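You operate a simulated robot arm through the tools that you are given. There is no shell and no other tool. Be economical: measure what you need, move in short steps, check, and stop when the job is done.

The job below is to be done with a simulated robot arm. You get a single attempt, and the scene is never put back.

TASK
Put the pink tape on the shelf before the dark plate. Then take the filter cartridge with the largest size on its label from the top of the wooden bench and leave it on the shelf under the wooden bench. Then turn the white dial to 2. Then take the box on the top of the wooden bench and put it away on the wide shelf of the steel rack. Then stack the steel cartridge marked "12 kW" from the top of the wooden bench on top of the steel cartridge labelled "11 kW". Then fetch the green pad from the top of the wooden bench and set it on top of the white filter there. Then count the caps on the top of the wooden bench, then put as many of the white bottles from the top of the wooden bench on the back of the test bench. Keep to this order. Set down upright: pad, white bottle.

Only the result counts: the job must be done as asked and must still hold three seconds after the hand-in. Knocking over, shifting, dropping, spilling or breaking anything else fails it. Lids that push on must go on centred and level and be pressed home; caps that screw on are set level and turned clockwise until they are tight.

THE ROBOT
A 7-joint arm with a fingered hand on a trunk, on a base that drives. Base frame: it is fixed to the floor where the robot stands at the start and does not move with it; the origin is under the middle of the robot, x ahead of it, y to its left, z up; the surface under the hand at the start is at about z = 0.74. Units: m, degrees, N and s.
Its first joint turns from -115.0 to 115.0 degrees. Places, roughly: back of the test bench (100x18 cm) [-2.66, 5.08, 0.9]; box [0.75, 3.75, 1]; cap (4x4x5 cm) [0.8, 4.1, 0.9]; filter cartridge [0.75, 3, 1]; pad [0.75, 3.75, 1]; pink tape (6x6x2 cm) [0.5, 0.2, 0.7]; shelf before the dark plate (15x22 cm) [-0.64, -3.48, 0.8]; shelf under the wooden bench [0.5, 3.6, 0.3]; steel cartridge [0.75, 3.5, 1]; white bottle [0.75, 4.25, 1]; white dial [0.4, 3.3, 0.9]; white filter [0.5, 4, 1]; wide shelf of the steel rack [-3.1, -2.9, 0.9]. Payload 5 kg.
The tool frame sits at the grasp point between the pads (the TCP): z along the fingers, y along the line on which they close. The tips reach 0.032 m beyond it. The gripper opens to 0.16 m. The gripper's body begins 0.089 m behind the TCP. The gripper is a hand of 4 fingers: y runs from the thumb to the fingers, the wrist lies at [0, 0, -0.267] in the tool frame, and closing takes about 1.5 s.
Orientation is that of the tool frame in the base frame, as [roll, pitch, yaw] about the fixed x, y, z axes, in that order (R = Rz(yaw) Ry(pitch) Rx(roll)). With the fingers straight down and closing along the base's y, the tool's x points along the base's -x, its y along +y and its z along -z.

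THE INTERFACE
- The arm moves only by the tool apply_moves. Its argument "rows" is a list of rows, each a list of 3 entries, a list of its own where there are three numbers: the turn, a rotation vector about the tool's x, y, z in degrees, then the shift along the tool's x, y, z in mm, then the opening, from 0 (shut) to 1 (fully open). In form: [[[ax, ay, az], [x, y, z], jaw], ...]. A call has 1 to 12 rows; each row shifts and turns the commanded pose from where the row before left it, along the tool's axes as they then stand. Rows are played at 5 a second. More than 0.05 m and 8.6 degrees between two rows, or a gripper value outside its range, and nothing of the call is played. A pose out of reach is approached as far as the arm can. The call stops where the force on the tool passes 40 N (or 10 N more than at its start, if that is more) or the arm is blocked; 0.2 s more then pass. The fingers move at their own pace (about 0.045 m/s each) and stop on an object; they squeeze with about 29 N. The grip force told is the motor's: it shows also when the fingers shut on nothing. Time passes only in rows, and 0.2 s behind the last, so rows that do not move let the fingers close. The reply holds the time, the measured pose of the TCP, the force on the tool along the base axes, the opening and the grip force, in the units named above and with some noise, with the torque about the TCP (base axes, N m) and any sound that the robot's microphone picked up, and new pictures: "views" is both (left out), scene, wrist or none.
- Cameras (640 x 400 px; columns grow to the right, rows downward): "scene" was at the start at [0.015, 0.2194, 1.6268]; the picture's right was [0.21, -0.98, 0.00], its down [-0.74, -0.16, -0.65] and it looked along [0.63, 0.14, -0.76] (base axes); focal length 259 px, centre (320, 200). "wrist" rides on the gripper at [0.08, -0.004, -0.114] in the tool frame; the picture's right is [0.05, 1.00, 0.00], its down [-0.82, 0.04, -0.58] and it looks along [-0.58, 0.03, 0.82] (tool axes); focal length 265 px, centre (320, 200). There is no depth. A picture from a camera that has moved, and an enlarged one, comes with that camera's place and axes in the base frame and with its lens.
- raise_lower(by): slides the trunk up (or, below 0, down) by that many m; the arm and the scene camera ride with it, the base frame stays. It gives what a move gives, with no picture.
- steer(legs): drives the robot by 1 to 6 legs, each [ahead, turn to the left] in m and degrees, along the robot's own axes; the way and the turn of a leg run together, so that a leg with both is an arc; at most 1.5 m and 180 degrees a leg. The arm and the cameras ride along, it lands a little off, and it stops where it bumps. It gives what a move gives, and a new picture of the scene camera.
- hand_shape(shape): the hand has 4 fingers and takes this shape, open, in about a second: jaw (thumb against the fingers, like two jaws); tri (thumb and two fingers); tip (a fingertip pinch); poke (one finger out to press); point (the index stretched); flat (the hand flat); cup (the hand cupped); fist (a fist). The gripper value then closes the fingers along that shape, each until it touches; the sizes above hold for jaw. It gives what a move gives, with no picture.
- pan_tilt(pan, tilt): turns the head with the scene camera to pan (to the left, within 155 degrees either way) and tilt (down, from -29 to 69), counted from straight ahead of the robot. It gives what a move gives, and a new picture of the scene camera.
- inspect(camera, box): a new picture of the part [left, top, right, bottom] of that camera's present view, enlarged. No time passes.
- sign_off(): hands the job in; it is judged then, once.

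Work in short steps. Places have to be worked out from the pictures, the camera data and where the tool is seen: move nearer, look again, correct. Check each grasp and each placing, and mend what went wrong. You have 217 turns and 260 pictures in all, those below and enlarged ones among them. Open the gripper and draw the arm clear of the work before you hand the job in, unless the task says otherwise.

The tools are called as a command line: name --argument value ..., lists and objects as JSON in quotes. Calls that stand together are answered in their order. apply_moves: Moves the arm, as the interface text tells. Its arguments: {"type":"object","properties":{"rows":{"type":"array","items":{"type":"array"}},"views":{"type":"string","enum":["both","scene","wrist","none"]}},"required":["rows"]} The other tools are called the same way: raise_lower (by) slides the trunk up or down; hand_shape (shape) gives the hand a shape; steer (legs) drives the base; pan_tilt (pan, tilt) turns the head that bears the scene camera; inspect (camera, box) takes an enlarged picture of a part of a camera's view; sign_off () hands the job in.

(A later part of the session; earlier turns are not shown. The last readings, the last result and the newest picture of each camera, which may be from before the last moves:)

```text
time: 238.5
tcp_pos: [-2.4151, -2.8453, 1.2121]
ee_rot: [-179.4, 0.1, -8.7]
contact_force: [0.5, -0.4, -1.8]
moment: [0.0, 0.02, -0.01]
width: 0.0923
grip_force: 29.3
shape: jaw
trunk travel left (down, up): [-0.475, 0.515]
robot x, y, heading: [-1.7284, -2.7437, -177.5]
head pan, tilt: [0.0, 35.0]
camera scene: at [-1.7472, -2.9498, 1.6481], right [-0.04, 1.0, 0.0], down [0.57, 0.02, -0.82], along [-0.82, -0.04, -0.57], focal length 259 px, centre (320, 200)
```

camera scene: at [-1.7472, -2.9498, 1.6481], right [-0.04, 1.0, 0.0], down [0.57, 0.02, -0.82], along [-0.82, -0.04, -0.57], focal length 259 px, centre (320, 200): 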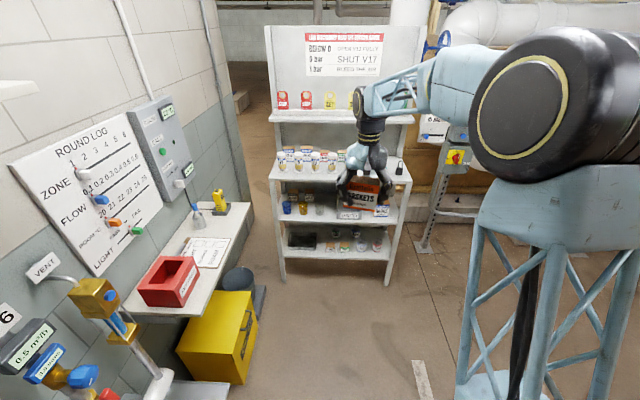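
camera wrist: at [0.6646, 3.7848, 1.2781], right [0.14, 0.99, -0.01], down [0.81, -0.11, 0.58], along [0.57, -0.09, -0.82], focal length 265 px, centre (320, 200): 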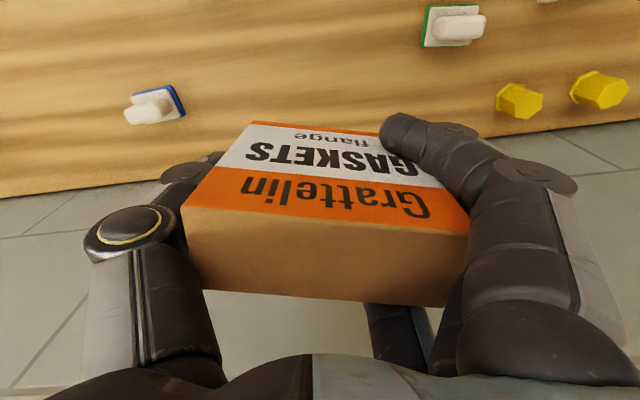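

inspect --camera "scene" --box '[250, 80, 420, 260]'

inspect --camera "wrist" --box '[0, 0, 640, 400]'

```text
2.22 times, centred on (335, 170) of scene
camera zoom: at [-1.7472, -2.9498, 1.6481], right [-0.04, 1.0, 0.0], down [0.57, 0.02, -0.82], along [-0.82, -0.04, -0.57], focal length 576 px, centre (287, 267)
```

zoom: 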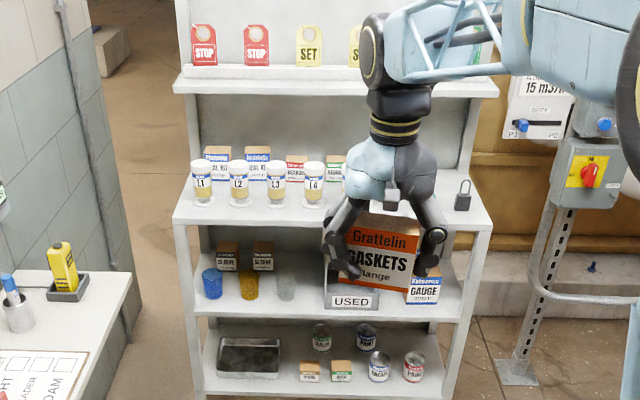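

```text
1.00 times, centred on (320, 200) of wrist (not enlarged: the box is as wide or as high as the picture)
camera zoom: at [-2.3358, -2.8566, 1.3248], right [-0.1, -0.99, -0.01], down [-0.81, 0.08, 0.58], along [-0.57, 0.07, -0.82], focal length 265 px, centre (320, 200)
```

zoom: 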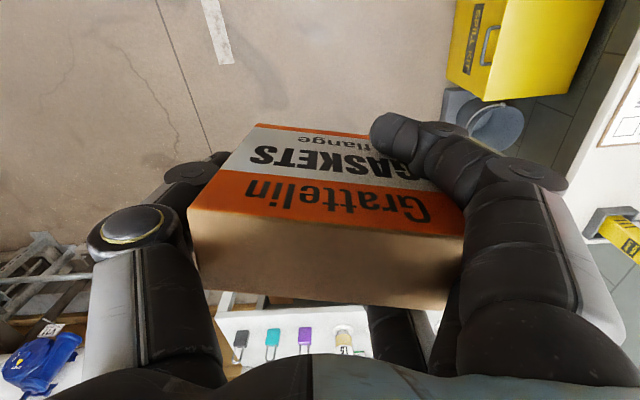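

Move the hand aside (to the robot's right) to see the shelf.

apply_moves --rows '[[[0, 0, 0], [7, -45, 0], 0], [[0, 0, 0], [7, -45, 0], 0], [[0, 0, 0], [7, -45, 0], 0], [[0, 0, 0], [7, -45, 0], 0], [[0, 0, 0], [7, -45, 0], 0], [[0, 0, 0], [7, -45, 0], 0], [[0, 0, 0], [7, -45, 0], 0], [[0, 0, 0], [7, -45, 0], 0], [[0, 0, 0], [7, -45, 0], 0]]' --views "none"

inspect --camera "scene" --box '[260, 80, 430, 220]'

```text
time: 240.5
tcp_pos: [-2.2895, -2.4536, 1.2132]
ee_rot: [-179.5, -0.1, -8.6]
contact_force: [0.3, 0.8, -2.4]
moment: [0.0, 0.03, -0.01]
width: 0.0924
grip_force: 29.0
shape: jaw
trunk travel left (down, up): [-0.475, 0.515]
robot x, y, heading: [-1.7265, -2.7479, -177.6]
head pan, tilt: [0.0, 35.0]
```

```text
2.86 times, centred on (345, 150) of scene
camera zoom: at [-1.7471, -2.9487, 1.6482], right [-0.04, 1.0, 0.0], down [0.57, 0.02, -0.82], along [-0.82, -0.03, -0.57], focal length 740 px, centre (249, 343)
```

zoom: 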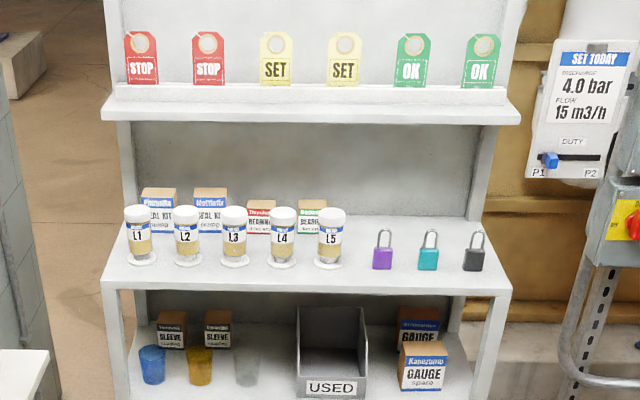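

The wide shelf has free room behind the padlocks (x≈-3.15, y≈-2.62), with the upper shelf edge at about x≈-3.21. Drive closer and look again.

steer --legs '[[0.48, -2.4]]'

inspect --camera "scene" --box '[300, 60, 520, 240]'

```text
time: 243.4
tcp_pos: [-2.7607, -2.4409, 1.2141]
ee_rot: [-179.4, -0.1, -11.0]
contact_force: [-0.7, 0.2, -2.1]
moment: [-0.02, 0.01, 0.0]
width: 0.0926
grip_force: 28.4
shape: jaw
trunk travel left (down, up): [-0.475, 0.515]
robot x, y, heading: [-2.2096, -2.7555, -180.1]
head pan, tilt: [0.0, 35.0]
camera scene: at [-2.2401, -2.9588, 1.6481], right [0.0, 1.0, 0.0], down [0.57, 0.0, -0.82], along [-0.82, 0.0, -0.57], focal length 259 px, centre (320, 200)
```

scene: 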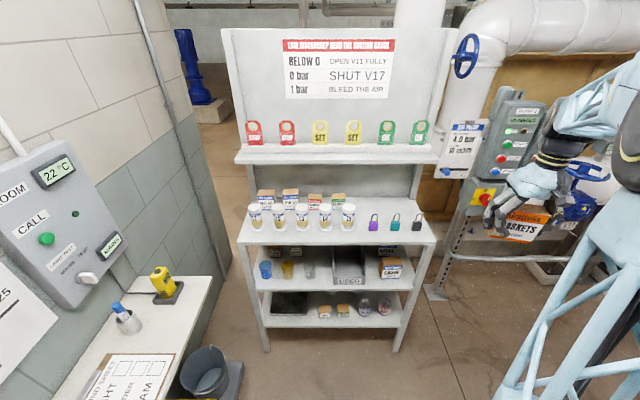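

```text
2.22 times, centred on (410, 150) of scene
camera zoom: at [-2.2401, -2.9588, 1.6481], right [0.0, 1.0, 0.0], down [0.57, 0.0, -0.82], along [-0.82, 0.0, -0.57], focal length 576 px, centre (120, 311)
```

zoom: 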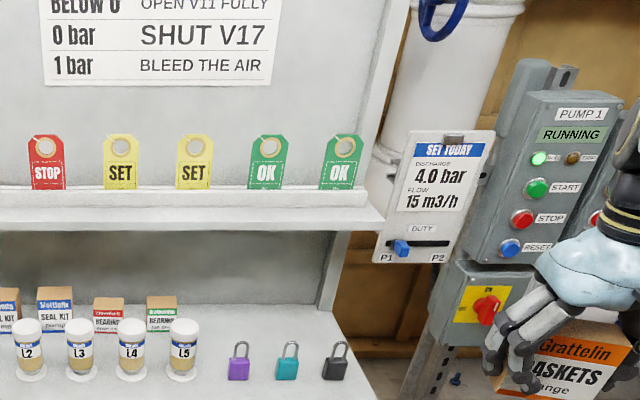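

Upper shelf overhangs to about x≈-3.155, so I'll come in with the hand tilted ~15° below it. First align yaw and tilt in front of the rack.

apply_moves --rows '[[[0, 0, -5.5], [0, 30, 0], 0], [[0, 0, -5.5], [0, 35, 0], 0], [[0, -5, 0], [0, 40, 0], 0], [[0, -5, 0], [0, 40, 0], 0], [[0, -5, 0], [0, 45, 0], 0], [[0, 0, 0], [-20, 0, 40], 0], [[0, 0, 0], [0, 0, 40], 0]]' --views "both"

```text
time: 245.0
tcp_pos: [-2.8123, -2.6293, 1.1383]
ee_rot: [-179.5, 14.8, 0.1]
contact_force: [0.3, 0.7, -3.6]
moment: [0.0, -0.04, 0.0]
width: 0.0922
grip_force: 29.5
shape: jaw
trunk travel left (down, up): [-0.475, 0.515]
robot x, y, heading: [-2.2078, -2.7571, -180.2]
head pan, tilt: [0.0, 35.0]
camera scene: at [-2.2408, -2.9584, 1.6481], right [0.0, 1.0, 0.0], down [0.57, 0.0, -0.82], along [-0.82, 0.0, -0.57], focal length 259 px, centre (320, 200)
camera wrist: at [-2.7057, -2.6283, 1.228], right [0.05, -1.0, -0.02], down [-0.64, -0.05, 0.77], along [-0.77, -0.02, -0.64], focal length 265 px, centre (320, 200)
```

scene: 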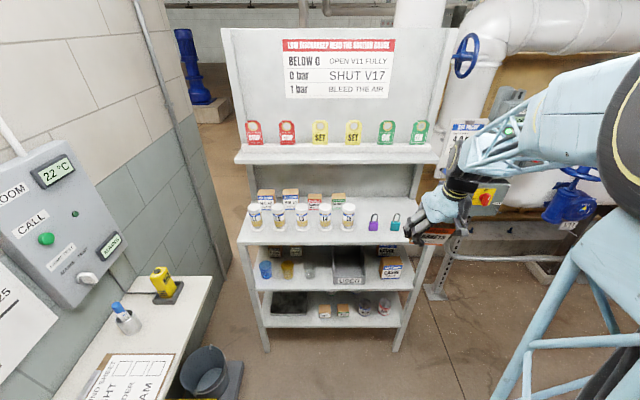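
wrist: 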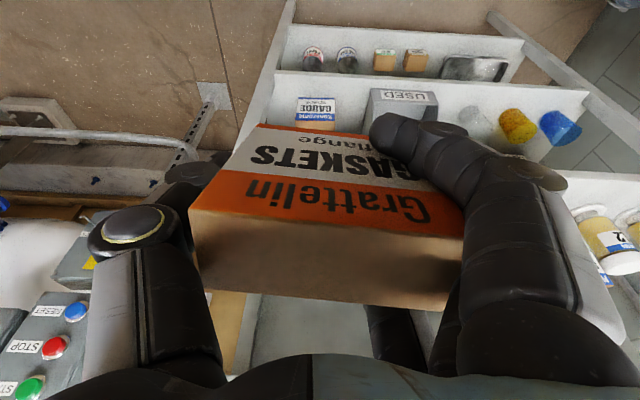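

Lower slightly and advance toward the shelf part way.

apply_moves --rows '[[[0, 0, 0], [12, 0, 46], 0], [[0, 0, 0], [-46, 6, 12], 0], [[0, 0, 0], [-46, 0, 12], 0], [[0, 0, 0], [-46, 0, 12], 0], [[0, 0, 0], [-46, 0, 12], 0]]' --views "scene"

inspect --camera "scene" --box '[320, 100, 480, 250]'

```text
time: 246.2
tcp_pos: [-3.0033, -2.6357, 1.0902]
ee_rot: [-179.4, 14.7, 0.1]
contact_force: [-0.5, 0.7, -1.9]
moment: [0.04, -0.01, -0.01]
width: 0.0922
grip_force: 28.9
shape: jaw
trunk travel left (down, up): [-0.475, 0.515]
robot x, y, heading: [-2.2089, -2.7547, -179.9]
head pan, tilt: [0.0, 35.0]
camera scene: at [-2.2406, -2.9589, 1.6479], right [0.0, 1.0, 0.0], down [0.57, 0.0, -0.82], along [-0.82, 0.0, -0.57], focal length 259 px, centre (320, 200)
```

scene: 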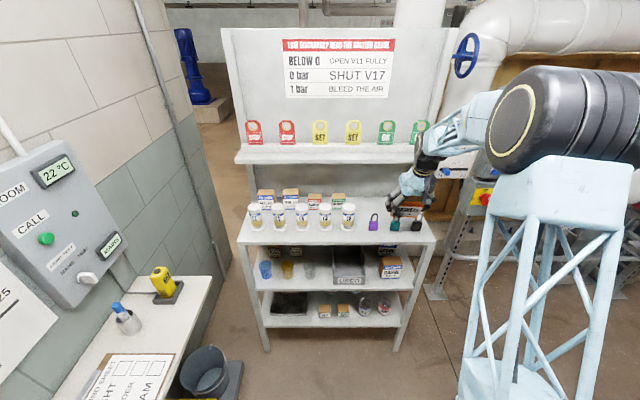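

```text
2.67 times, centred on (400, 175) of scene
camera zoom: at [-2.2406, -2.9589, 1.6479], right [0.0, 1.0, 0.0], down [0.57, 0.0, -0.82], along [-0.82, 0.0, -0.57], focal length 691 px, centre (107, 267)
```

zoom: 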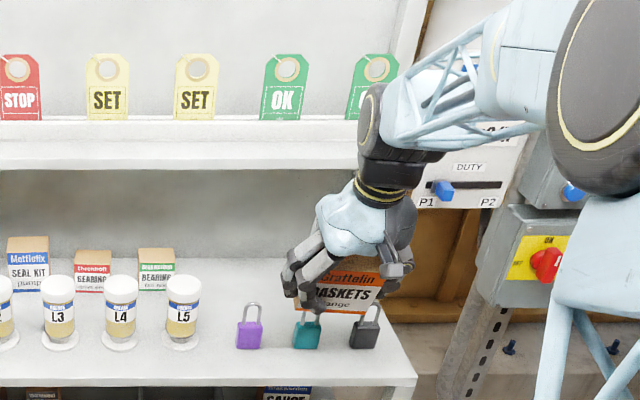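

Clear so far. Advance 0.115 m further.

apply_moves --rows '[[[0, 0, 0], [-37, 0, 10], 0], [[0, 0, 0], [-37, 0, 10], 0], [[0, 0, 0], [-37, 0, 10], 0]]' --views "none"

inspect --camera "scene" --box '[320, 100, 480, 250]'

```text
time: 247.0
tcp_pos: [-3.1178, -2.6385, 1.0928]
ee_rot: [-179.3, 14.8, 0.1]
contact_force: [-0.3, 0.1, -2.5]
moment: [0.0, 0.02, -0.02]
width: 0.0921
grip_force: 29.3
shape: jaw
trunk travel left (down, up): [-0.475, 0.515]
robot x, y, heading: [-2.214, -2.7544, -179.9]
head pan, tilt: [0.0, 35.0]
```

```text
2.67 times, centred on (400, 175) of scene
camera zoom: at [-2.2402, -2.959, 1.648], right [0.0, 1.0, 0.0], down [0.57, 0.0, -0.82], along [-0.82, 0.0, -0.57], focal length 691 px, centre (107, 267)
```

zoom: 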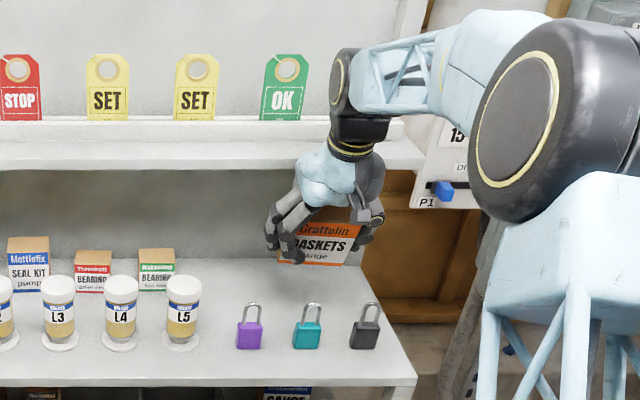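

No contact. Descend toward the shelf behind the locks.

apply_moves --rows '[[[0, 0, 0], [9, 0, 34], 0], [[0, 0, 0], [9, 0, 34], 0], [[0, 0, 0], [5, 0, 19], 0], [[0, 0, 0], [3, 0, 10], 0]]' --views "none"

inspect --camera "scene" --box '[320, 100, 480, 250]'

```text
time: 248.0
tcp_pos: [-3.1166, -2.6351, 0.992]
ee_rot: [-179.5, 14.8, 0.2]
contact_force: [0.1, -0.1, -2.6]
moment: [0.01, -0.02, -0.02]
width: 0.0923
grip_force: 29.4
shape: jaw
trunk travel left (down, up): [-0.475, 0.515]
robot x, y, heading: [-2.2114, -2.7547, -179.9]
head pan, tilt: [0.0, 35.0]
```

```text
2.67 times, centred on (400, 175) of scene
camera zoom: at [-2.24, -2.9589, 1.6481], right [0.0, 1.0, 0.0], down [0.57, 0.0, -0.82], along [-0.82, 0.0, -0.57], focal length 691 px, centre (107, 267)
```

zoom: 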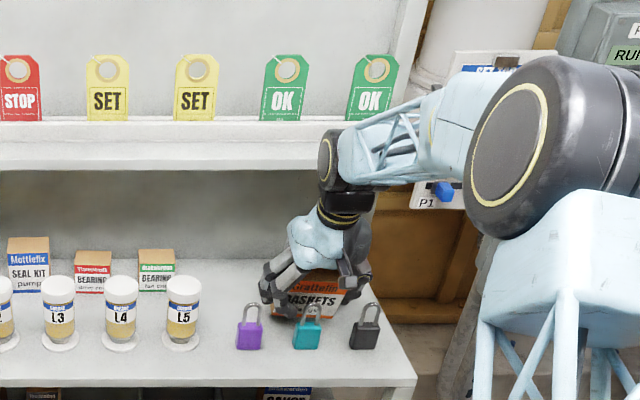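

apply_moves --rows '[[[0, 0, 0], [1.3, 0, 5], 0], [[0, 0, 0], [1.3, 0, 5], 0], [[0, 0, 0], [1, 0, 4], 0]]' --views "none"

apply_moves --rows '[[[0, 0, 0], [0.5, 0, 2], 0], [[0, 0, 0], [0.5, 0, 2], 0], [[0, 0, 0], [0.5, 0, 2], 0]]' --views "none"

```text
time: 248.8
tcp_pos: [-3.1154, -2.6338, 0.9773]
ee_rot: [-179.3, 14.9, 0.1]
contact_force: [0.0, 0.3, -1.0]
moment: [0.02, 0.0, -0.01]
width: 0.0923
grip_force: 29.0
shape: jaw
trunk travel left (down, up): [-0.475, 0.515]
robot x, y, heading: [-2.2123, -2.7512, -179.7]
head pan, tilt: [0.0, 35.0]
```

```text
time: 249.6
tcp_pos: [-3.1149, -2.6364, 0.9736]
ee_rot: [-179.4, 14.9, 0.1]
contact_force: [-0.7, -5.0, 15.7]
moment: [0.56, -0.04, 0.0]
width: 0.0923
grip_force: 29.5
shape: jaw
trunk travel left (down, up): [-0.475, 0.515]
robot x, y, heading: [-2.2142, -2.7579, -179.8]
head pan, tilt: [0.0, 35.0]
```

Contact made. Release gently; the box should rock back flat.

apply_moves --rows '[[[0, 0, 0], [-0.3, 0, -1], 0.6], [[0, 0, 0], [0, 0, 0], 0.66], [[0, 0, 0], [0, 0, 0], 0.7], [[0, 0, 0], [0, 0, 0], 0.75], [[0, 0, 0], [0, 0, 0], 0.8], [[0, 0, 0], [0, 0, 0], 0.8]]' --views "wrist"

inspect --camera "scene" --box '[320, 100, 480, 250]'

```text
time: 251.0
tcp_pos: [-3.1145, -2.6346, 0.9727]
ee_rot: [-179.4, 15.0, 0.1]
contact_force: [0.0, -1.9, 2.5]
moment: [-0.07, 0.0, -0.02]
width: 0.1276
grip_force: 0.0
shape: jaw
trunk travel left (down, up): [-0.475, 0.515]
robot x, y, heading: [-2.208, -2.7549, -179.9]
head pan, tilt: [0.0, 35.0]
camera wrist: at [-3.0094, -2.6328, 1.0611], right [0.05, -1.0, -0.02], down [-0.64, -0.05, 0.77], along [-0.77, -0.02, -0.64], focal length 265 px, centre (320, 200)
```

wrist: 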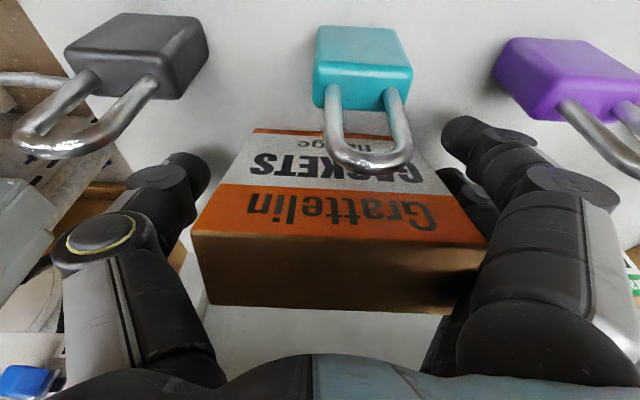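

```text
2.67 times, centred on (400, 175) of scene
camera zoom: at [-2.2395, -2.9592, 1.648], right [0.0, 1.0, 0.0], down [0.57, 0.0, -0.82], along [-0.82, 0.0, -0.57], focal length 691 px, centre (107, 267)
```

zoom: 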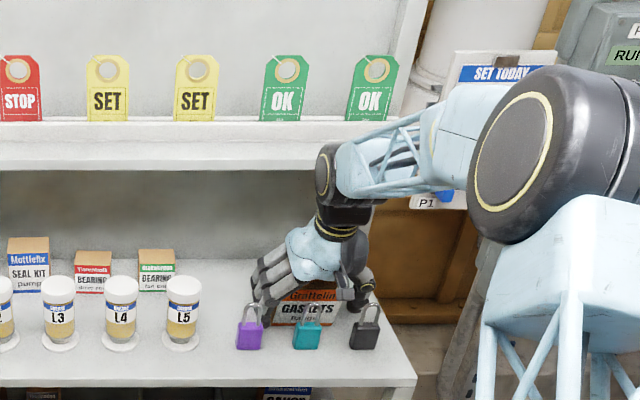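

Lift straight up, then retreat.

apply_moves --rows '[[[0, 0, 0], [-3, 0, -10], 0.85], [[0, 0, 0], [-5, 0, -19], 0.85], [[0, 0, 0], [-9, 0, -34], 0.85], [[0, 0, 0], [-9, 0, -34], 0.85], [[0, 0, 0], [-4, 0, -14], 0.85]]' --views "wrist"

inspect --camera "scene" --box '[320, 100, 480, 250]'

```text
time: 252.2
tcp_pos: [-3.1176, -2.6366, 1.087]
ee_rot: [-179.4, 14.9, 0.1]
contact_force: [0.3, 0.4, -0.9]
moment: [0.01, 0.02, 0.02]
width: 0.1358
grip_force: 0.0
shape: jaw
trunk travel left (down, up): [-0.475, 0.515]
robot x, y, heading: [-2.21, -2.7565, -179.7]
head pan, tilt: [0.0, 35.0]
camera wrist: at [-3.0114, -2.6344, 1.1753], right [0.05, -1.0, -0.02], down [-0.64, -0.05, 0.77], along [-0.77, -0.02, -0.64], focal length 265 px, centre (320, 200)
```

wrist: 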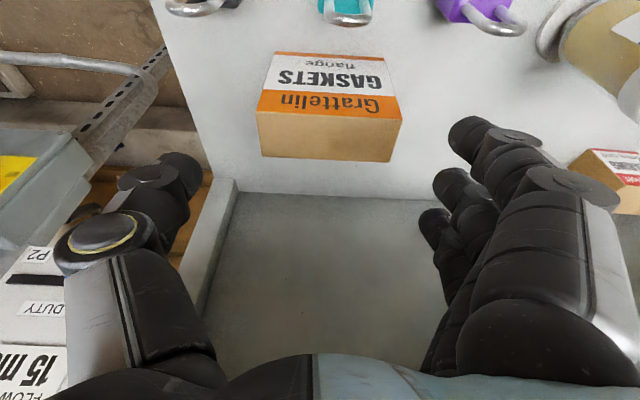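

```text
2.67 times, centred on (400, 175) of scene
camera zoom: at [-2.2396, -2.9591, 1.648], right [0.0, 1.0, 0.0], down [0.57, 0.0, -0.82], along [-0.82, 0.0, -0.57], focal length 691 px, centre (107, 267)
```

zoom: 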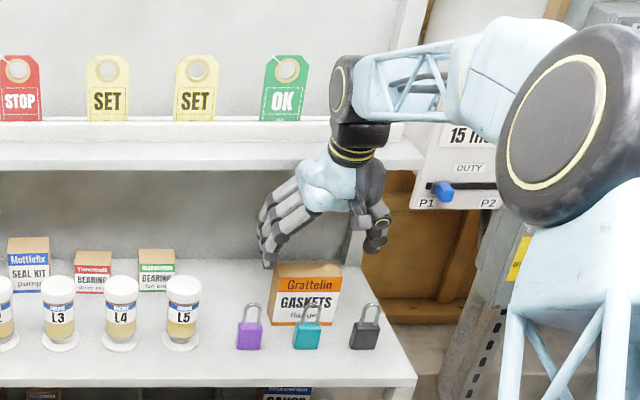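

Box placed upright. Retreat, untilt and drive back toward the bench.

apply_moves --rows '[[[0, 0, 0], [46, 0, -12], 0.85], [[0, 0, 0], [46, 0, -12], 0.85], [[0, 0, 0], [46, 0, -12], 0.85], [[0, 0, 0], [46, 0, -14], 0.85], [[0, 0, 0], [40, 0, -28], 0.85], [[0, 7.5, 0], [35, 0, -30], 0.85], [[0, 7.5, 0], [35, 0, -30], 0.85], [[0, 0, 0], [0, 0, -30], 0.85]]' --views "none"

steer --legs '[[-0.5, 0], [0, -106.3], [1.5, 0], [1.5, 0], [0.4, 16.3], [1.2, 0]]'

```text
time: 254.0
tcp_pos: [-2.8008, -2.6376, 1.1804]
ee_rot: [-179.5, 0.0, 0.0]
contact_force: [0.6, 0.1, -0.5]
moment: [0.01, 0.04, 0.0]
width: 0.1358
grip_force: 0.2
shape: jaw
trunk travel left (down, up): [-0.475, 0.515]
robot x, y, heading: [-2.2103, -2.7568, -180.0]
head pan, tilt: [0.0, 35.0]
```

```text
time: 283.4
tcp_pos: [-0.9238, 2.3276, 1.1804]
ee_rot: [-179.4, -0.1, -85.8]
contact_force: [0.1, 0.2, -0.6]
moment: [0.01, -0.01, 0.0]
width: 0.1358
grip_force: 0.1
shape: jaw
trunk travel left (down, up): [-0.475, 0.515]
robot x, y, heading: [-0.9953, 1.7312, 94.5]
head pan, tilt: [0.0, 35.0]
camera scene: at [-1.2024, 1.7416, 1.648], right [1.0, 0.08, 0.0], down [0.04, -0.57, -0.82], along [-0.06, 0.82, -0.57], focal length 259 px, centre (320, 200)
```

scene: 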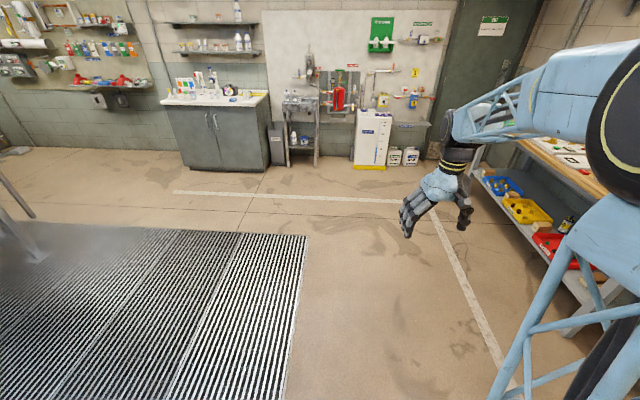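

Drive on to face the bench around y = 3.42.

steer --legs '[[0, -14.7], [1.2, 0], [0.5, 0], [0, -79.8], [0.5, 0]]'

pan_tilt --pan 0 --tilt 42

```text
time: 299.1
tcp_pos: [0.3768, 3.3099, 1.18]
ee_rot: [-179.5, -0.1, -178.2]
contact_force: [-0.2, 0.5, 0.3]
moment: [-0.04, 0.0, 0.01]
width: 0.136
grip_force: 0.0
shape: jaw
trunk travel left (down, up): [-0.475, 0.515]
robot x, y, heading: [-0.216, 3.4095, 2.2]
head pan, tilt: [0.0, 35.0]
camera scene: at [-0.1966, 3.6135, 1.648], right [0.03, -1.0, 0.0], down [-0.57, -0.02, -0.82], along [0.82, 0.03, -0.57], focal length 259 px, centre (320, 200)
```

scene: 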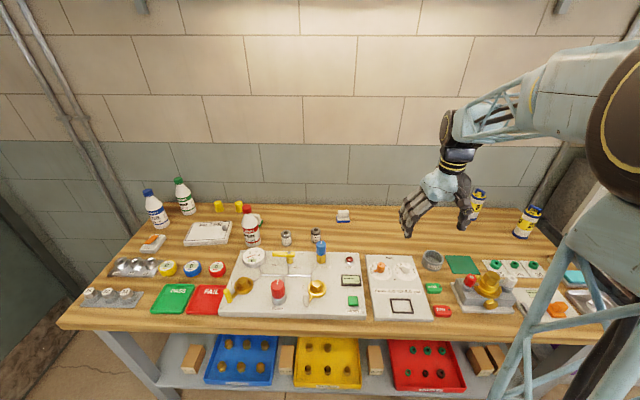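

```text
time: 299.7
tcp_pos: [0.3775, 3.3109, 1.1803]
ee_rot: [-179.6, 0.0, -178.3]
contact_force: [0.8, -0.1, -0.7]
moment: [0.01, 0.0, 0.04]
width: 0.1356
grip_force: 0.1
shape: jaw
trunk travel left (down, up): [-0.475, 0.515]
robot x, y, heading: [-0.2159, 3.4054, 1.8]
head pan, tilt: [0.0, 42.0]
camera scene: at [-0.2013, 3.6133, 1.6376], right [0.03, -1.0, 0.0], down [-0.67, -0.02, -0.74], along [0.74, 0.02, -0.67], focal length 259 px, centre (320, 200)
```

scene: 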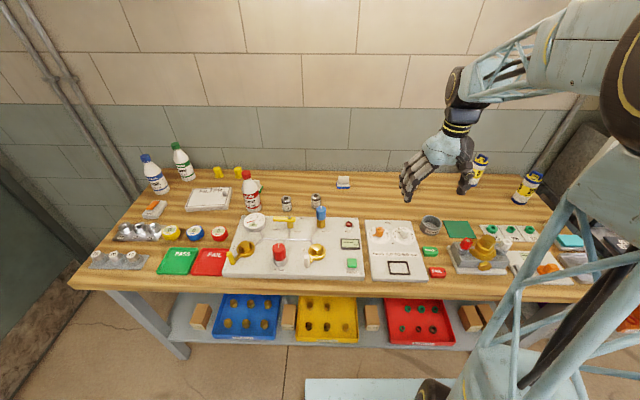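

inspect --camera "scene" --box '[270, 180, 340, 220]'

apply_moves --rows '[[[0, 0, 0], [-40, 28, 0], 0.85], [[0, 0, 0], [-40, 28, 0], 0.85], [[0, 0, 0], [-20, 45, 0], 0.85], [[0, 0, 0], [-10, 48, 0], 0.85], [[0, 0, 0], [-10, 48, 0], 0.85], [[0, 0, 0], [-10, 48, 0], 0.85], [[0, 0, 0], [0, 48, 0], 0.85]]' --views "wrist"

```text
9.14 times, centred on (305, 200) of scene
camera zoom: at [-0.2013, 3.6133, 1.6376], right [0.03, -1.0, 0.0], down [-0.67, -0.02, -0.74], along [0.74, 0.02, -0.67], focal length 2369 px, centre (457, 200)
```

zoom: 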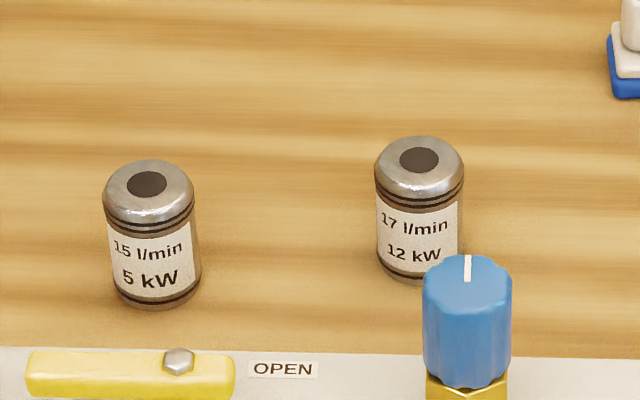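

```text
time: 301.3
tcp_pos: [0.4998, 3.6097, 1.1769]
ee_rot: [-179.4, -0.3, -178.3]
contact_force: [-0.3, 0.6, 0.8]
moment: [0.0, -0.01, -0.01]
width: 0.1359
grip_force: 0.1
shape: jaw
trunk travel left (down, up): [-0.475, 0.515]
robot x, y, heading: [-0.2165, 3.4073, 2.2]
head pan, tilt: [0.0, 42.0]
camera wrist: at [0.4187, 3.602, 1.2905], right [-0.08, 1.0, -0.01], down [0.82, 0.07, 0.57], along [0.57, 0.04, -0.82], focal length 265 px, centre (320, 200)
```

wrist: 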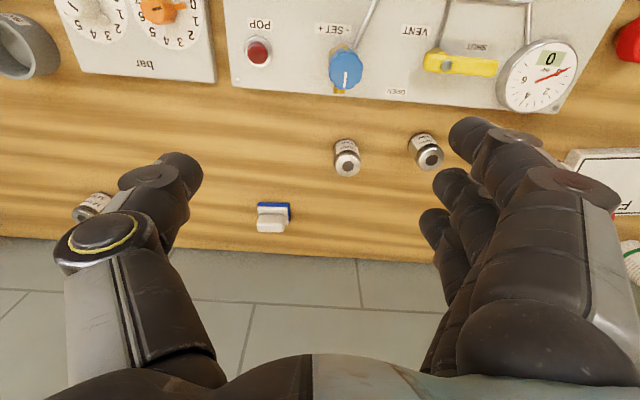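

The 12 kW cartridge is at about (0.605, 3.656). Move above with a narrower opening and descend partly.

apply_moves --rows '[[[0, 0, -1.7], [-35, 14, 0], 0.4], [[0, 0, 0], [-35, 14, 0], 0.4], [[0, 0, 0], [-35, 14, 0], 0.4], [[0, 0, 0], [0, 0, 40], 0.4], [[0, 0, 0], [0, 0, 40], 0.4], [[0, 0, 0], [0, 0, 40], 0.4], [[0, 0, 0], [0, 0, 30], 0.4]]' --views "wrist"

```text
time: 302.9
tcp_pos: [0.5993, 3.6518, 1.0269]
ee_rot: [-179.5, -0.2, -176.6]
contact_force: [-0.7, -0.3, 0.7]
moment: [0.02, -0.02, 0.03]
width: 0.0647
grip_force: 0.1
shape: jaw
trunk travel left (down, up): [-0.475, 0.515]
robot x, y, heading: [-0.219, 3.4094, 1.9]
head pan, tilt: [0.0, 42.0]
camera wrist: at [0.5196, 3.6428, 1.1416], right [-0.11, 0.99, -0.01], down [0.81, 0.1, 0.57], along [0.57, 0.06, -0.82], focal length 265 px, centre (320, 200)
```

wrist: 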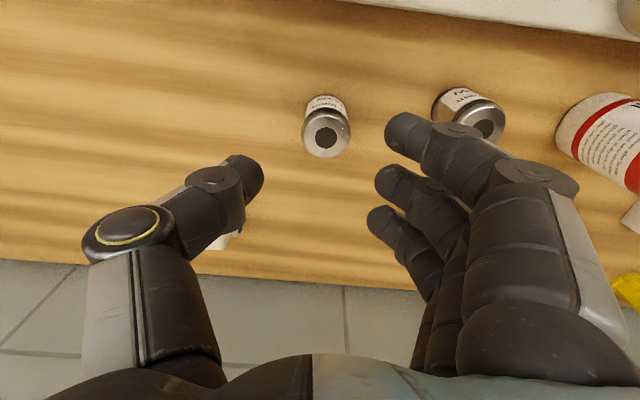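

apply_moves --rows '[[[0, 0, 0], [-5, 3, 35], 0.4], [[0, 0, 0], [0, 0, 35], 0.4], [[0, 0, 0], [0, 0, 25], 0.4], [[0, 0, 0], [0, 0, 12], 0.4], [[0, 0, 0], [0, 0, 0], 0.4]]' --views "wrist"

```text
time: 304.1
tcp_pos: [0.6065, 3.6541, 0.9193]
ee_rot: [-179.4, -0.2, -176.6]
contact_force: [-1.1, -0.6, -0.9]
moment: [0.0, -0.03, -0.02]
width: 0.0647
grip_force: 0.1
shape: jaw
trunk travel left (down, up): [-0.475, 0.515]
robot x, y, heading: [-0.22, 3.4106, 1.9]
head pan, tilt: [0.0, 42.0]
camera wrist: at [0.5244, 3.6444, 1.0331], right [-0.11, 0.99, -0.01], down [0.81, 0.1, 0.58], along [0.57, 0.06, -0.82], focal length 265 px, centre (320, 200)
```

wrist: 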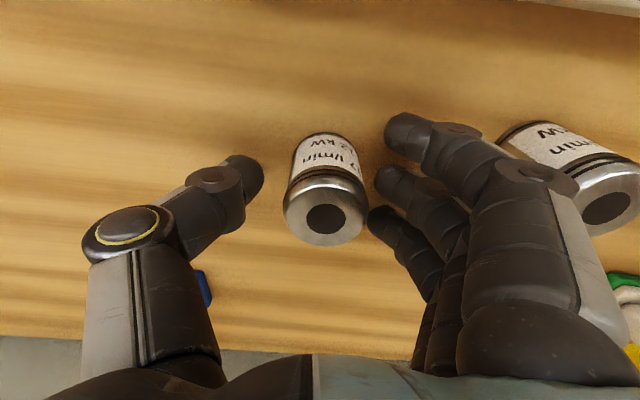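

Centered. Close with enough time.

apply_moves --rows '[[[0, 0, 0], [0, 0, 0], 0], [[0, 0, 0], [0, 0, 0], 0], [[0, 0, 0], [0, 0, 0], 0], [[0, 0, 0], [0, 0, 0], 0], [[0, 0, 0], [0, 0, 0], 0], [[0, 0, 0], [0, 0, 0], 0], [[0, 0, 0], [0, 0, 0], 0], [[0, 0, 0], [0, 0, 0], 0], [[0, 0, 0], [0, 0, 0], 0]]' --views "wrist"

```text
time: 306.1
tcp_pos: [0.6044, 3.6532, 0.9196]
ee_rot: [-179.5, -0.2, -176.6]
contact_force: [0.0, -2.7, 1.7]
moment: [0.07, 0.0, -0.01]
width: 0.0177
grip_force: 28.3
shape: jaw
trunk travel left (down, up): [-0.475, 0.515]
robot x, y, heading: [-0.2234, 3.4107, 2.1]
head pan, tilt: [0.0, 42.0]
camera wrist: at [0.5244, 3.6443, 1.0333], right [-0.11, 0.99, -0.01], down [0.81, 0.1, 0.57], along [0.57, 0.06, -0.82], focal length 265 px, centre (320, 200)
```

wrist: 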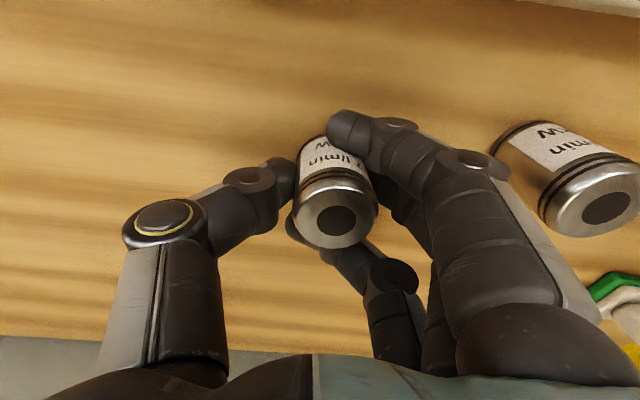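

Gripped. Lift and check from the scene camera.

apply_moves --rows '[[[0, 0, 0], [0, 0, -20], 0], [[0, 0, 0], [0, 0, -45], 0], [[0, 0, 0], [0, 0, -45], 0], [[0, 0, 0], [0, 0, -45], 0]]' --views "wrist"

inspect --camera "scene" --box '[260, 100, 380, 220]'

```text
time: 307.1
tcp_pos: [0.6036, 3.656, 1.0741]
ee_rot: [-179.6, -0.1, -176.6]
contact_force: [0.9, 0.4, -3.0]
moment: [-0.03, 0.02, 0.03]
width: 0.0174
grip_force: 29.5
shape: jaw
trunk travel left (down, up): [-0.475, 0.515]
robot x, y, heading: [-0.2211, 3.4111, 1.6]
head pan, tilt: [0.0, 42.0]
camera wrist: at [0.5238, 3.6468, 1.1887], right [-0.11, 0.99, -0.01], down [0.81, 0.1, 0.57], along [0.57, 0.06, -0.82], focal length 265 px, centre (320, 200)
```

wrist: 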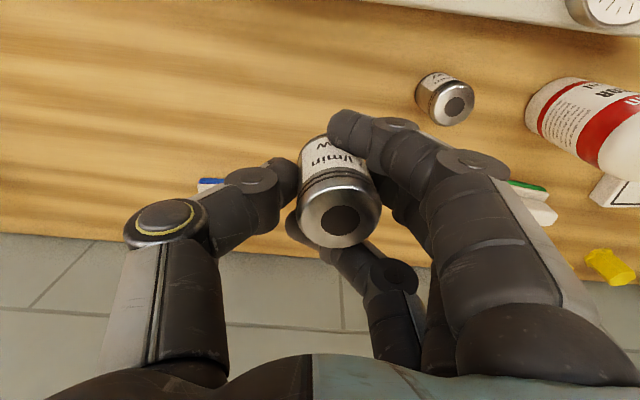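

```text
3.33 times, centred on (320, 160) of scene
camera zoom: at [-0.2014, 3.6135, 1.6375], right [0.03, -1.0, 0.0], down [-0.67, -0.02, -0.74], along [0.74, 0.02, -0.67], focal length 864 px, centre (320, 333)
```

zoom: 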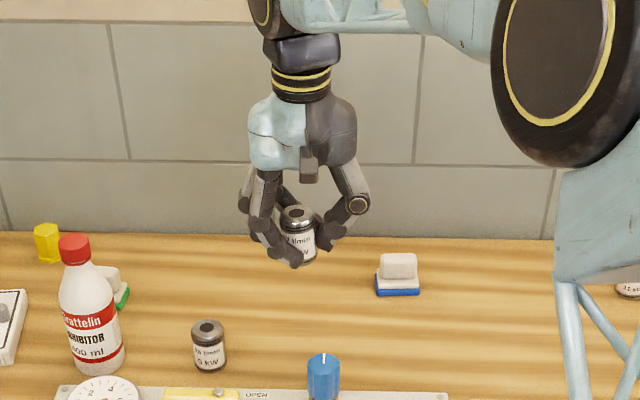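

Cartridge is held, leaning ~7° (top toward +y). Rotate the hand to correct, drive slightly forward, and move toward the 11 kW cartridge.

steer --legs '[[0.07, -1.5]]'

apply_moves --rows '[[[-3.5, 0, 0], [0, 0, -20], 0], [[-3.5, 0, 0], [0, 0, -20], 0], [[0, 0, 0], [0, -45, 0], 0], [[0, 0, 0], [0, -45, 0], 0], [[0, 0, 0], [0, -45, 0], 0], [[0, 0, 0], [0, -45, 0], 0], [[0, 0, 0], [0, -45, 0], 0], [[0, 0, 0], [0, -45, 0], 0], [[0, 0, 0], [0, -45, 0], 0], [[0, 0, 0], [-5, -45, 0], 0]]' --views "both"

inspect --camera "scene" --box '[330, 110, 460, 220]'

```text
time: 308.1
tcp_pos: [0.6809, 3.6372, 1.0729]
ee_rot: [-179.4, -0.1, -178.0]
contact_force: [0.4, -0.2, -3.6]
moment: [-0.01, 0.0, -0.01]
width: 0.0171
grip_force: 29.3
shape: jaw
trunk travel left (down, up): [-0.475, 0.515]
robot x, y, heading: [-0.1499, 3.4081, 0.6]
head pan, tilt: [0.0, 42.0]
camera scene: at [-0.1253, 3.6145, 1.6374], right [0.01, -1.0, 0.0], down [-0.67, 0.0, -0.74], along [0.74, 0.0, -0.67], focal length 259 px, centre (320, 200)
```

scene: 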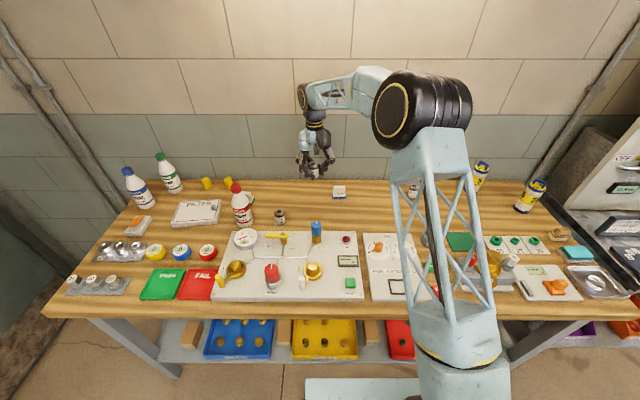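

```text
time: 310.3
tcp_pos: [0.6974, 3.2792, 1.0736]
ee_rot: [173.5, -0.3, -178.0]
contact_force: [0.1, 0.6, -3.1]
moment: [0.02, -0.01, 0.03]
width: 0.0174
grip_force: 29.0
shape: jaw
trunk travel left (down, up): [-0.475, 0.515]
robot x, y, heading: [-0.1464, 3.4131, 0.3]
head pan, tilt: [0.0, 42.0]
camera scene: at [-0.1262, 3.6133, 1.6377], right [0.01, -1.0, 0.0], down [-0.67, 0.0, -0.74], along [0.74, 0.0, -0.67], focal length 259 px, centre (320, 200)
camera wrist: at [0.6164, 3.2573, 1.1864], right [-0.09, 0.99, 0.11], down [0.82, 0.0, 0.58], along [0.57, 0.14, -0.81], focal length 265 px, centre (320, 200)
```

scene: 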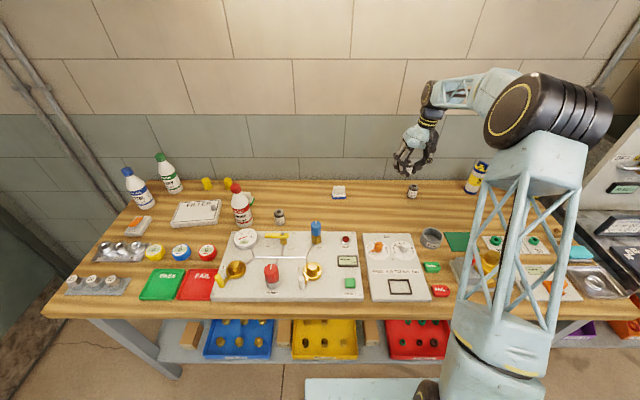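
wrist: 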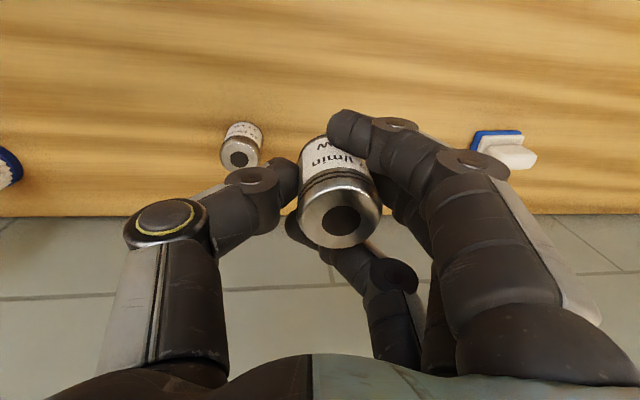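

```text
3.64 times, centred on (395, 165) of scene
camera zoom: at [-0.1262, 3.6133, 1.6377], right [0.01, -1.0, 0.0], down [-0.67, 0.0, -0.74], along [0.74, 0.0, -0.67], focal length 942 px, centre (47, 327)
```

zoom: 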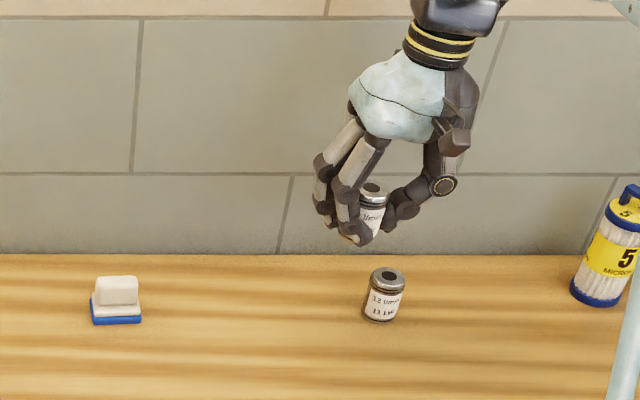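

11 kW centre ≈(0.744, 3.211), top ≈0.93. Compute bottom offset and move to hover just above it.

apply_moves --rows '[[[0, 0, 0], [-20, -41, -5], 0], [[0, 0, 0], [-19, -41, -5], 0], [[0, 0, 0], [0, -1, 20], 0], [[0, 0, 0], [0, -1, 15], 0]]' --views "both"

inspect --camera "scene" --box '[370, 140, 460, 220]'

inspect --camera "wrist" --box '[240, 80, 440, 260]'

```text
time: 311.3
tcp_pos: [0.7399, 3.2007, 1.0411]
ee_rot: [173.5, -0.2, -178.0]
contact_force: [0.9, 0.2, -2.4]
moment: [-0.03, -0.02, -0.02]
width: 0.0172
grip_force: 29.1
shape: jaw
trunk travel left (down, up): [-0.475, 0.515]
robot x, y, heading: [-0.1472, 3.409, 0.4]
head pan, tilt: [0.0, 42.0]
camera scene: at [-0.126, 3.614, 1.6376], right [0.01, -1.0, 0.0], down [-0.67, 0.0, -0.74], along [0.74, 0.0, -0.67], focal length 259 px, centre (320, 200)
camera wrist: at [0.6592, 3.1792, 1.1526], right [-0.09, 0.99, 0.11], down [0.82, 0.01, 0.58], along [0.57, 0.14, -0.81], focal length 265 px, centre (320, 200)
```

scene: 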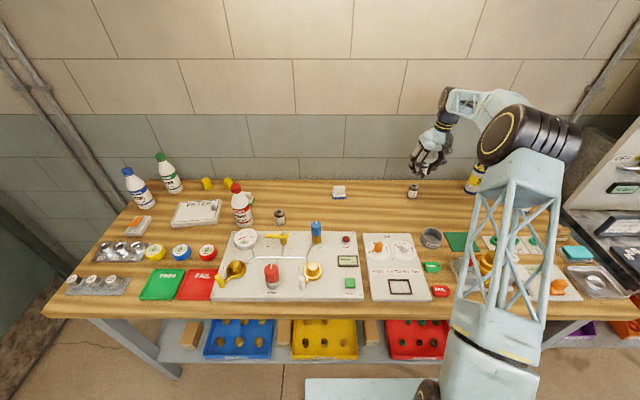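
wrist: 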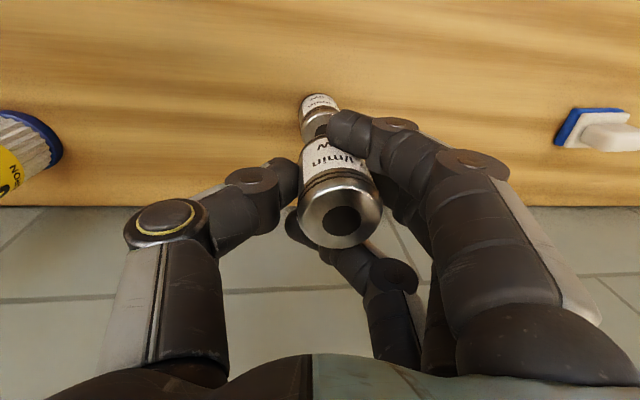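

```text
5.00 times, centred on (415, 180) of scene
camera zoom: at [-0.126, 3.614, 1.6376], right [0.01, -1.0, 0.0], down [-0.67, 0.0, -0.74], along [0.74, 0.0, -0.67], focal length 1296 px, centre (-155, 300)
```

zoom: 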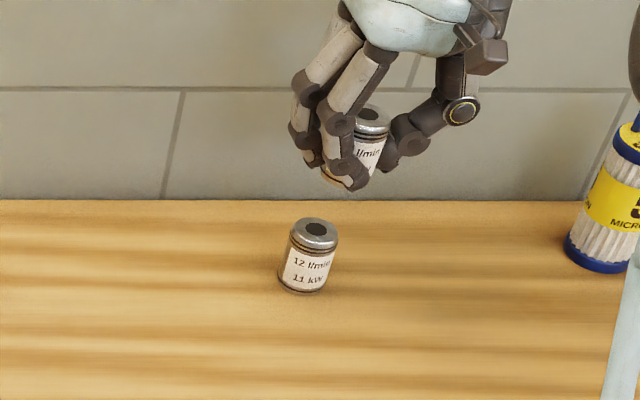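

```text
2.22 times, centred on (340, 170) of wrist
camera zoom: at [0.6592, 3.1792, 1.1526], right [-0.09, 0.99, 0.11], down [0.82, 0.01, 0.58], along [0.57, 0.14, -0.81], focal length 590 px, centre (276, 267)
```

zoom: 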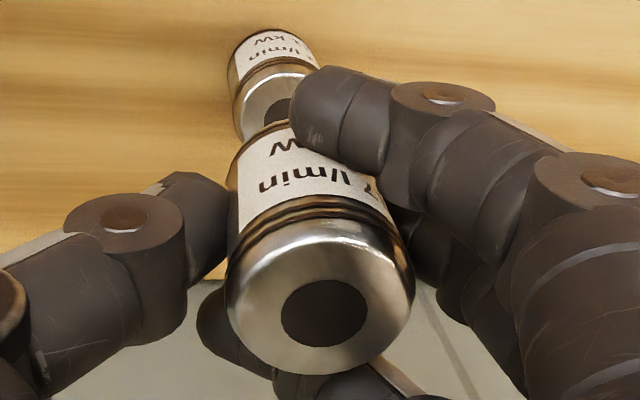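

Alignment looks good (bottom ≈(0.743, 3.212) vs target (0.742, 3.212)). Small tilt correction and descend near contact.

apply_moves --rows '[[[1.5, 0, 0], [0, 1, 0], 0], [[0, 0, 0], [1, -2, 20], 0], [[0, 0, 0], [0, -2, 18], 0], [[0, 0, 0], [0, -1, 8], 0]]' --views "none"

inspect --camera "scene" --box '[385, 150, 445, 210]'

inspect --camera "wrist" --box '[240, 80, 440, 260]'

```text
time: 312.3
tcp_pos: [0.7369, 3.1982, 0.9927]
ee_rot: [175.0, -0.2, -178.0]
contact_force: [0.0, 0.3, -2.6]
moment: [0.0, 0.0, 0.0]
width: 0.0173
grip_force: 28.5
shape: jaw
trunk travel left (down, up): [-0.475, 0.515]
robot x, y, heading: [-0.1474, 3.408, 0.5]
head pan, tilt: [0.0, 42.0]
```

```text
6.67 times, centred on (415, 180) of scene
camera zoom: at [-0.1261, 3.614, 1.6376], right [0.01, -1.0, 0.0], down [-0.67, 0.0, -0.74], along [0.74, 0.01, -0.67], focal length 1728 px, centre (-313, 333)
```

zoom: 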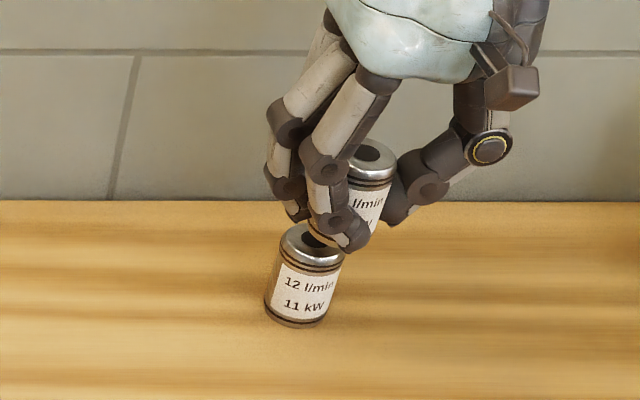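

```text
2.22 times, centred on (340, 170) of wrist
camera zoom: at [0.6572, 3.1802, 1.1057], right [-0.09, 0.99, 0.09], down [0.82, 0.02, 0.58], along [0.57, 0.12, -0.81], focal length 590 px, centre (276, 267)
```

zoom: 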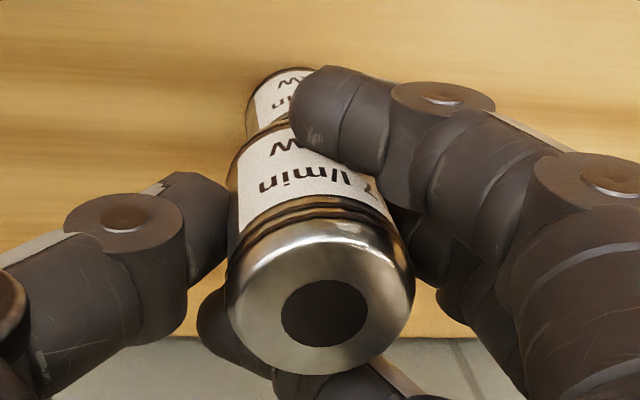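

The two cameras disagree by a few mm; the scene view shows the held one too far toward −y. Shift +8 mm in y and compare again.

apply_moves --rows '[[[0, 0, 0], [0, 8, 0], 0], [[0, 0, 0], [0, 0, 0], 0]]' --views "none"

inspect --camera "scene" --box '[395, 155, 435, 205]'

inspect --camera "wrist" --box '[270, 90, 390, 240]'

```text
time: 312.9
tcp_pos: [0.7376, 3.2057, 0.9943]
ee_rot: [175.1, -0.2, -178.0]
contact_force: [0.4, -0.3, -3.5]
moment: [-0.06, -0.04, 0.01]
width: 0.0173
grip_force: 29.3
shape: jaw
trunk travel left (down, up): [-0.475, 0.515]
robot x, y, heading: [-0.1467, 3.4132, 0.5]
head pan, tilt: [0.0, 42.0]
```

```text
8.00 times, centred on (415, 180) of scene
camera zoom: at [-0.1262, 3.6141, 1.6376], right [0.01, -1.0, 0.0], down [-0.67, 0.0, -0.74], along [0.74, 0.01, -0.67], focal length 2073 px, centre (-440, 360)
```

zoom: 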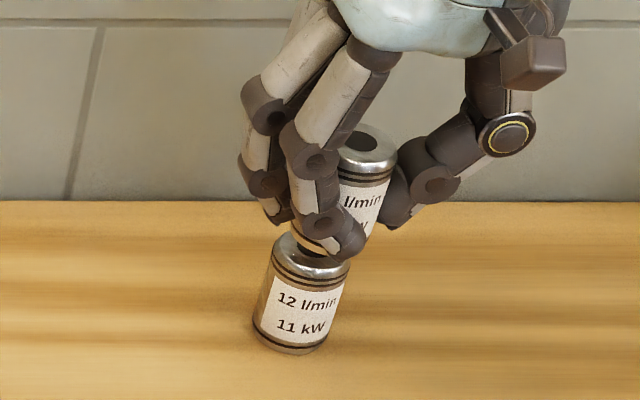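

```text
2.67 times, centred on (330, 165) of wrist
camera zoom: at [0.6574, 3.188, 1.1069], right [-0.09, 0.99, 0.09], down [0.82, 0.02, 0.58], along [0.57, 0.12, -0.81], focal length 708 px, centre (293, 293)
```

zoom: 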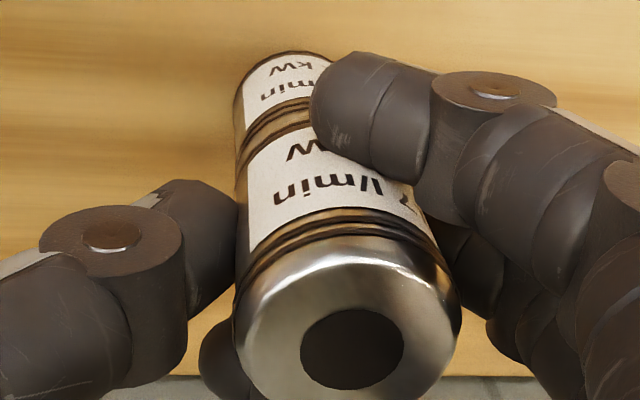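

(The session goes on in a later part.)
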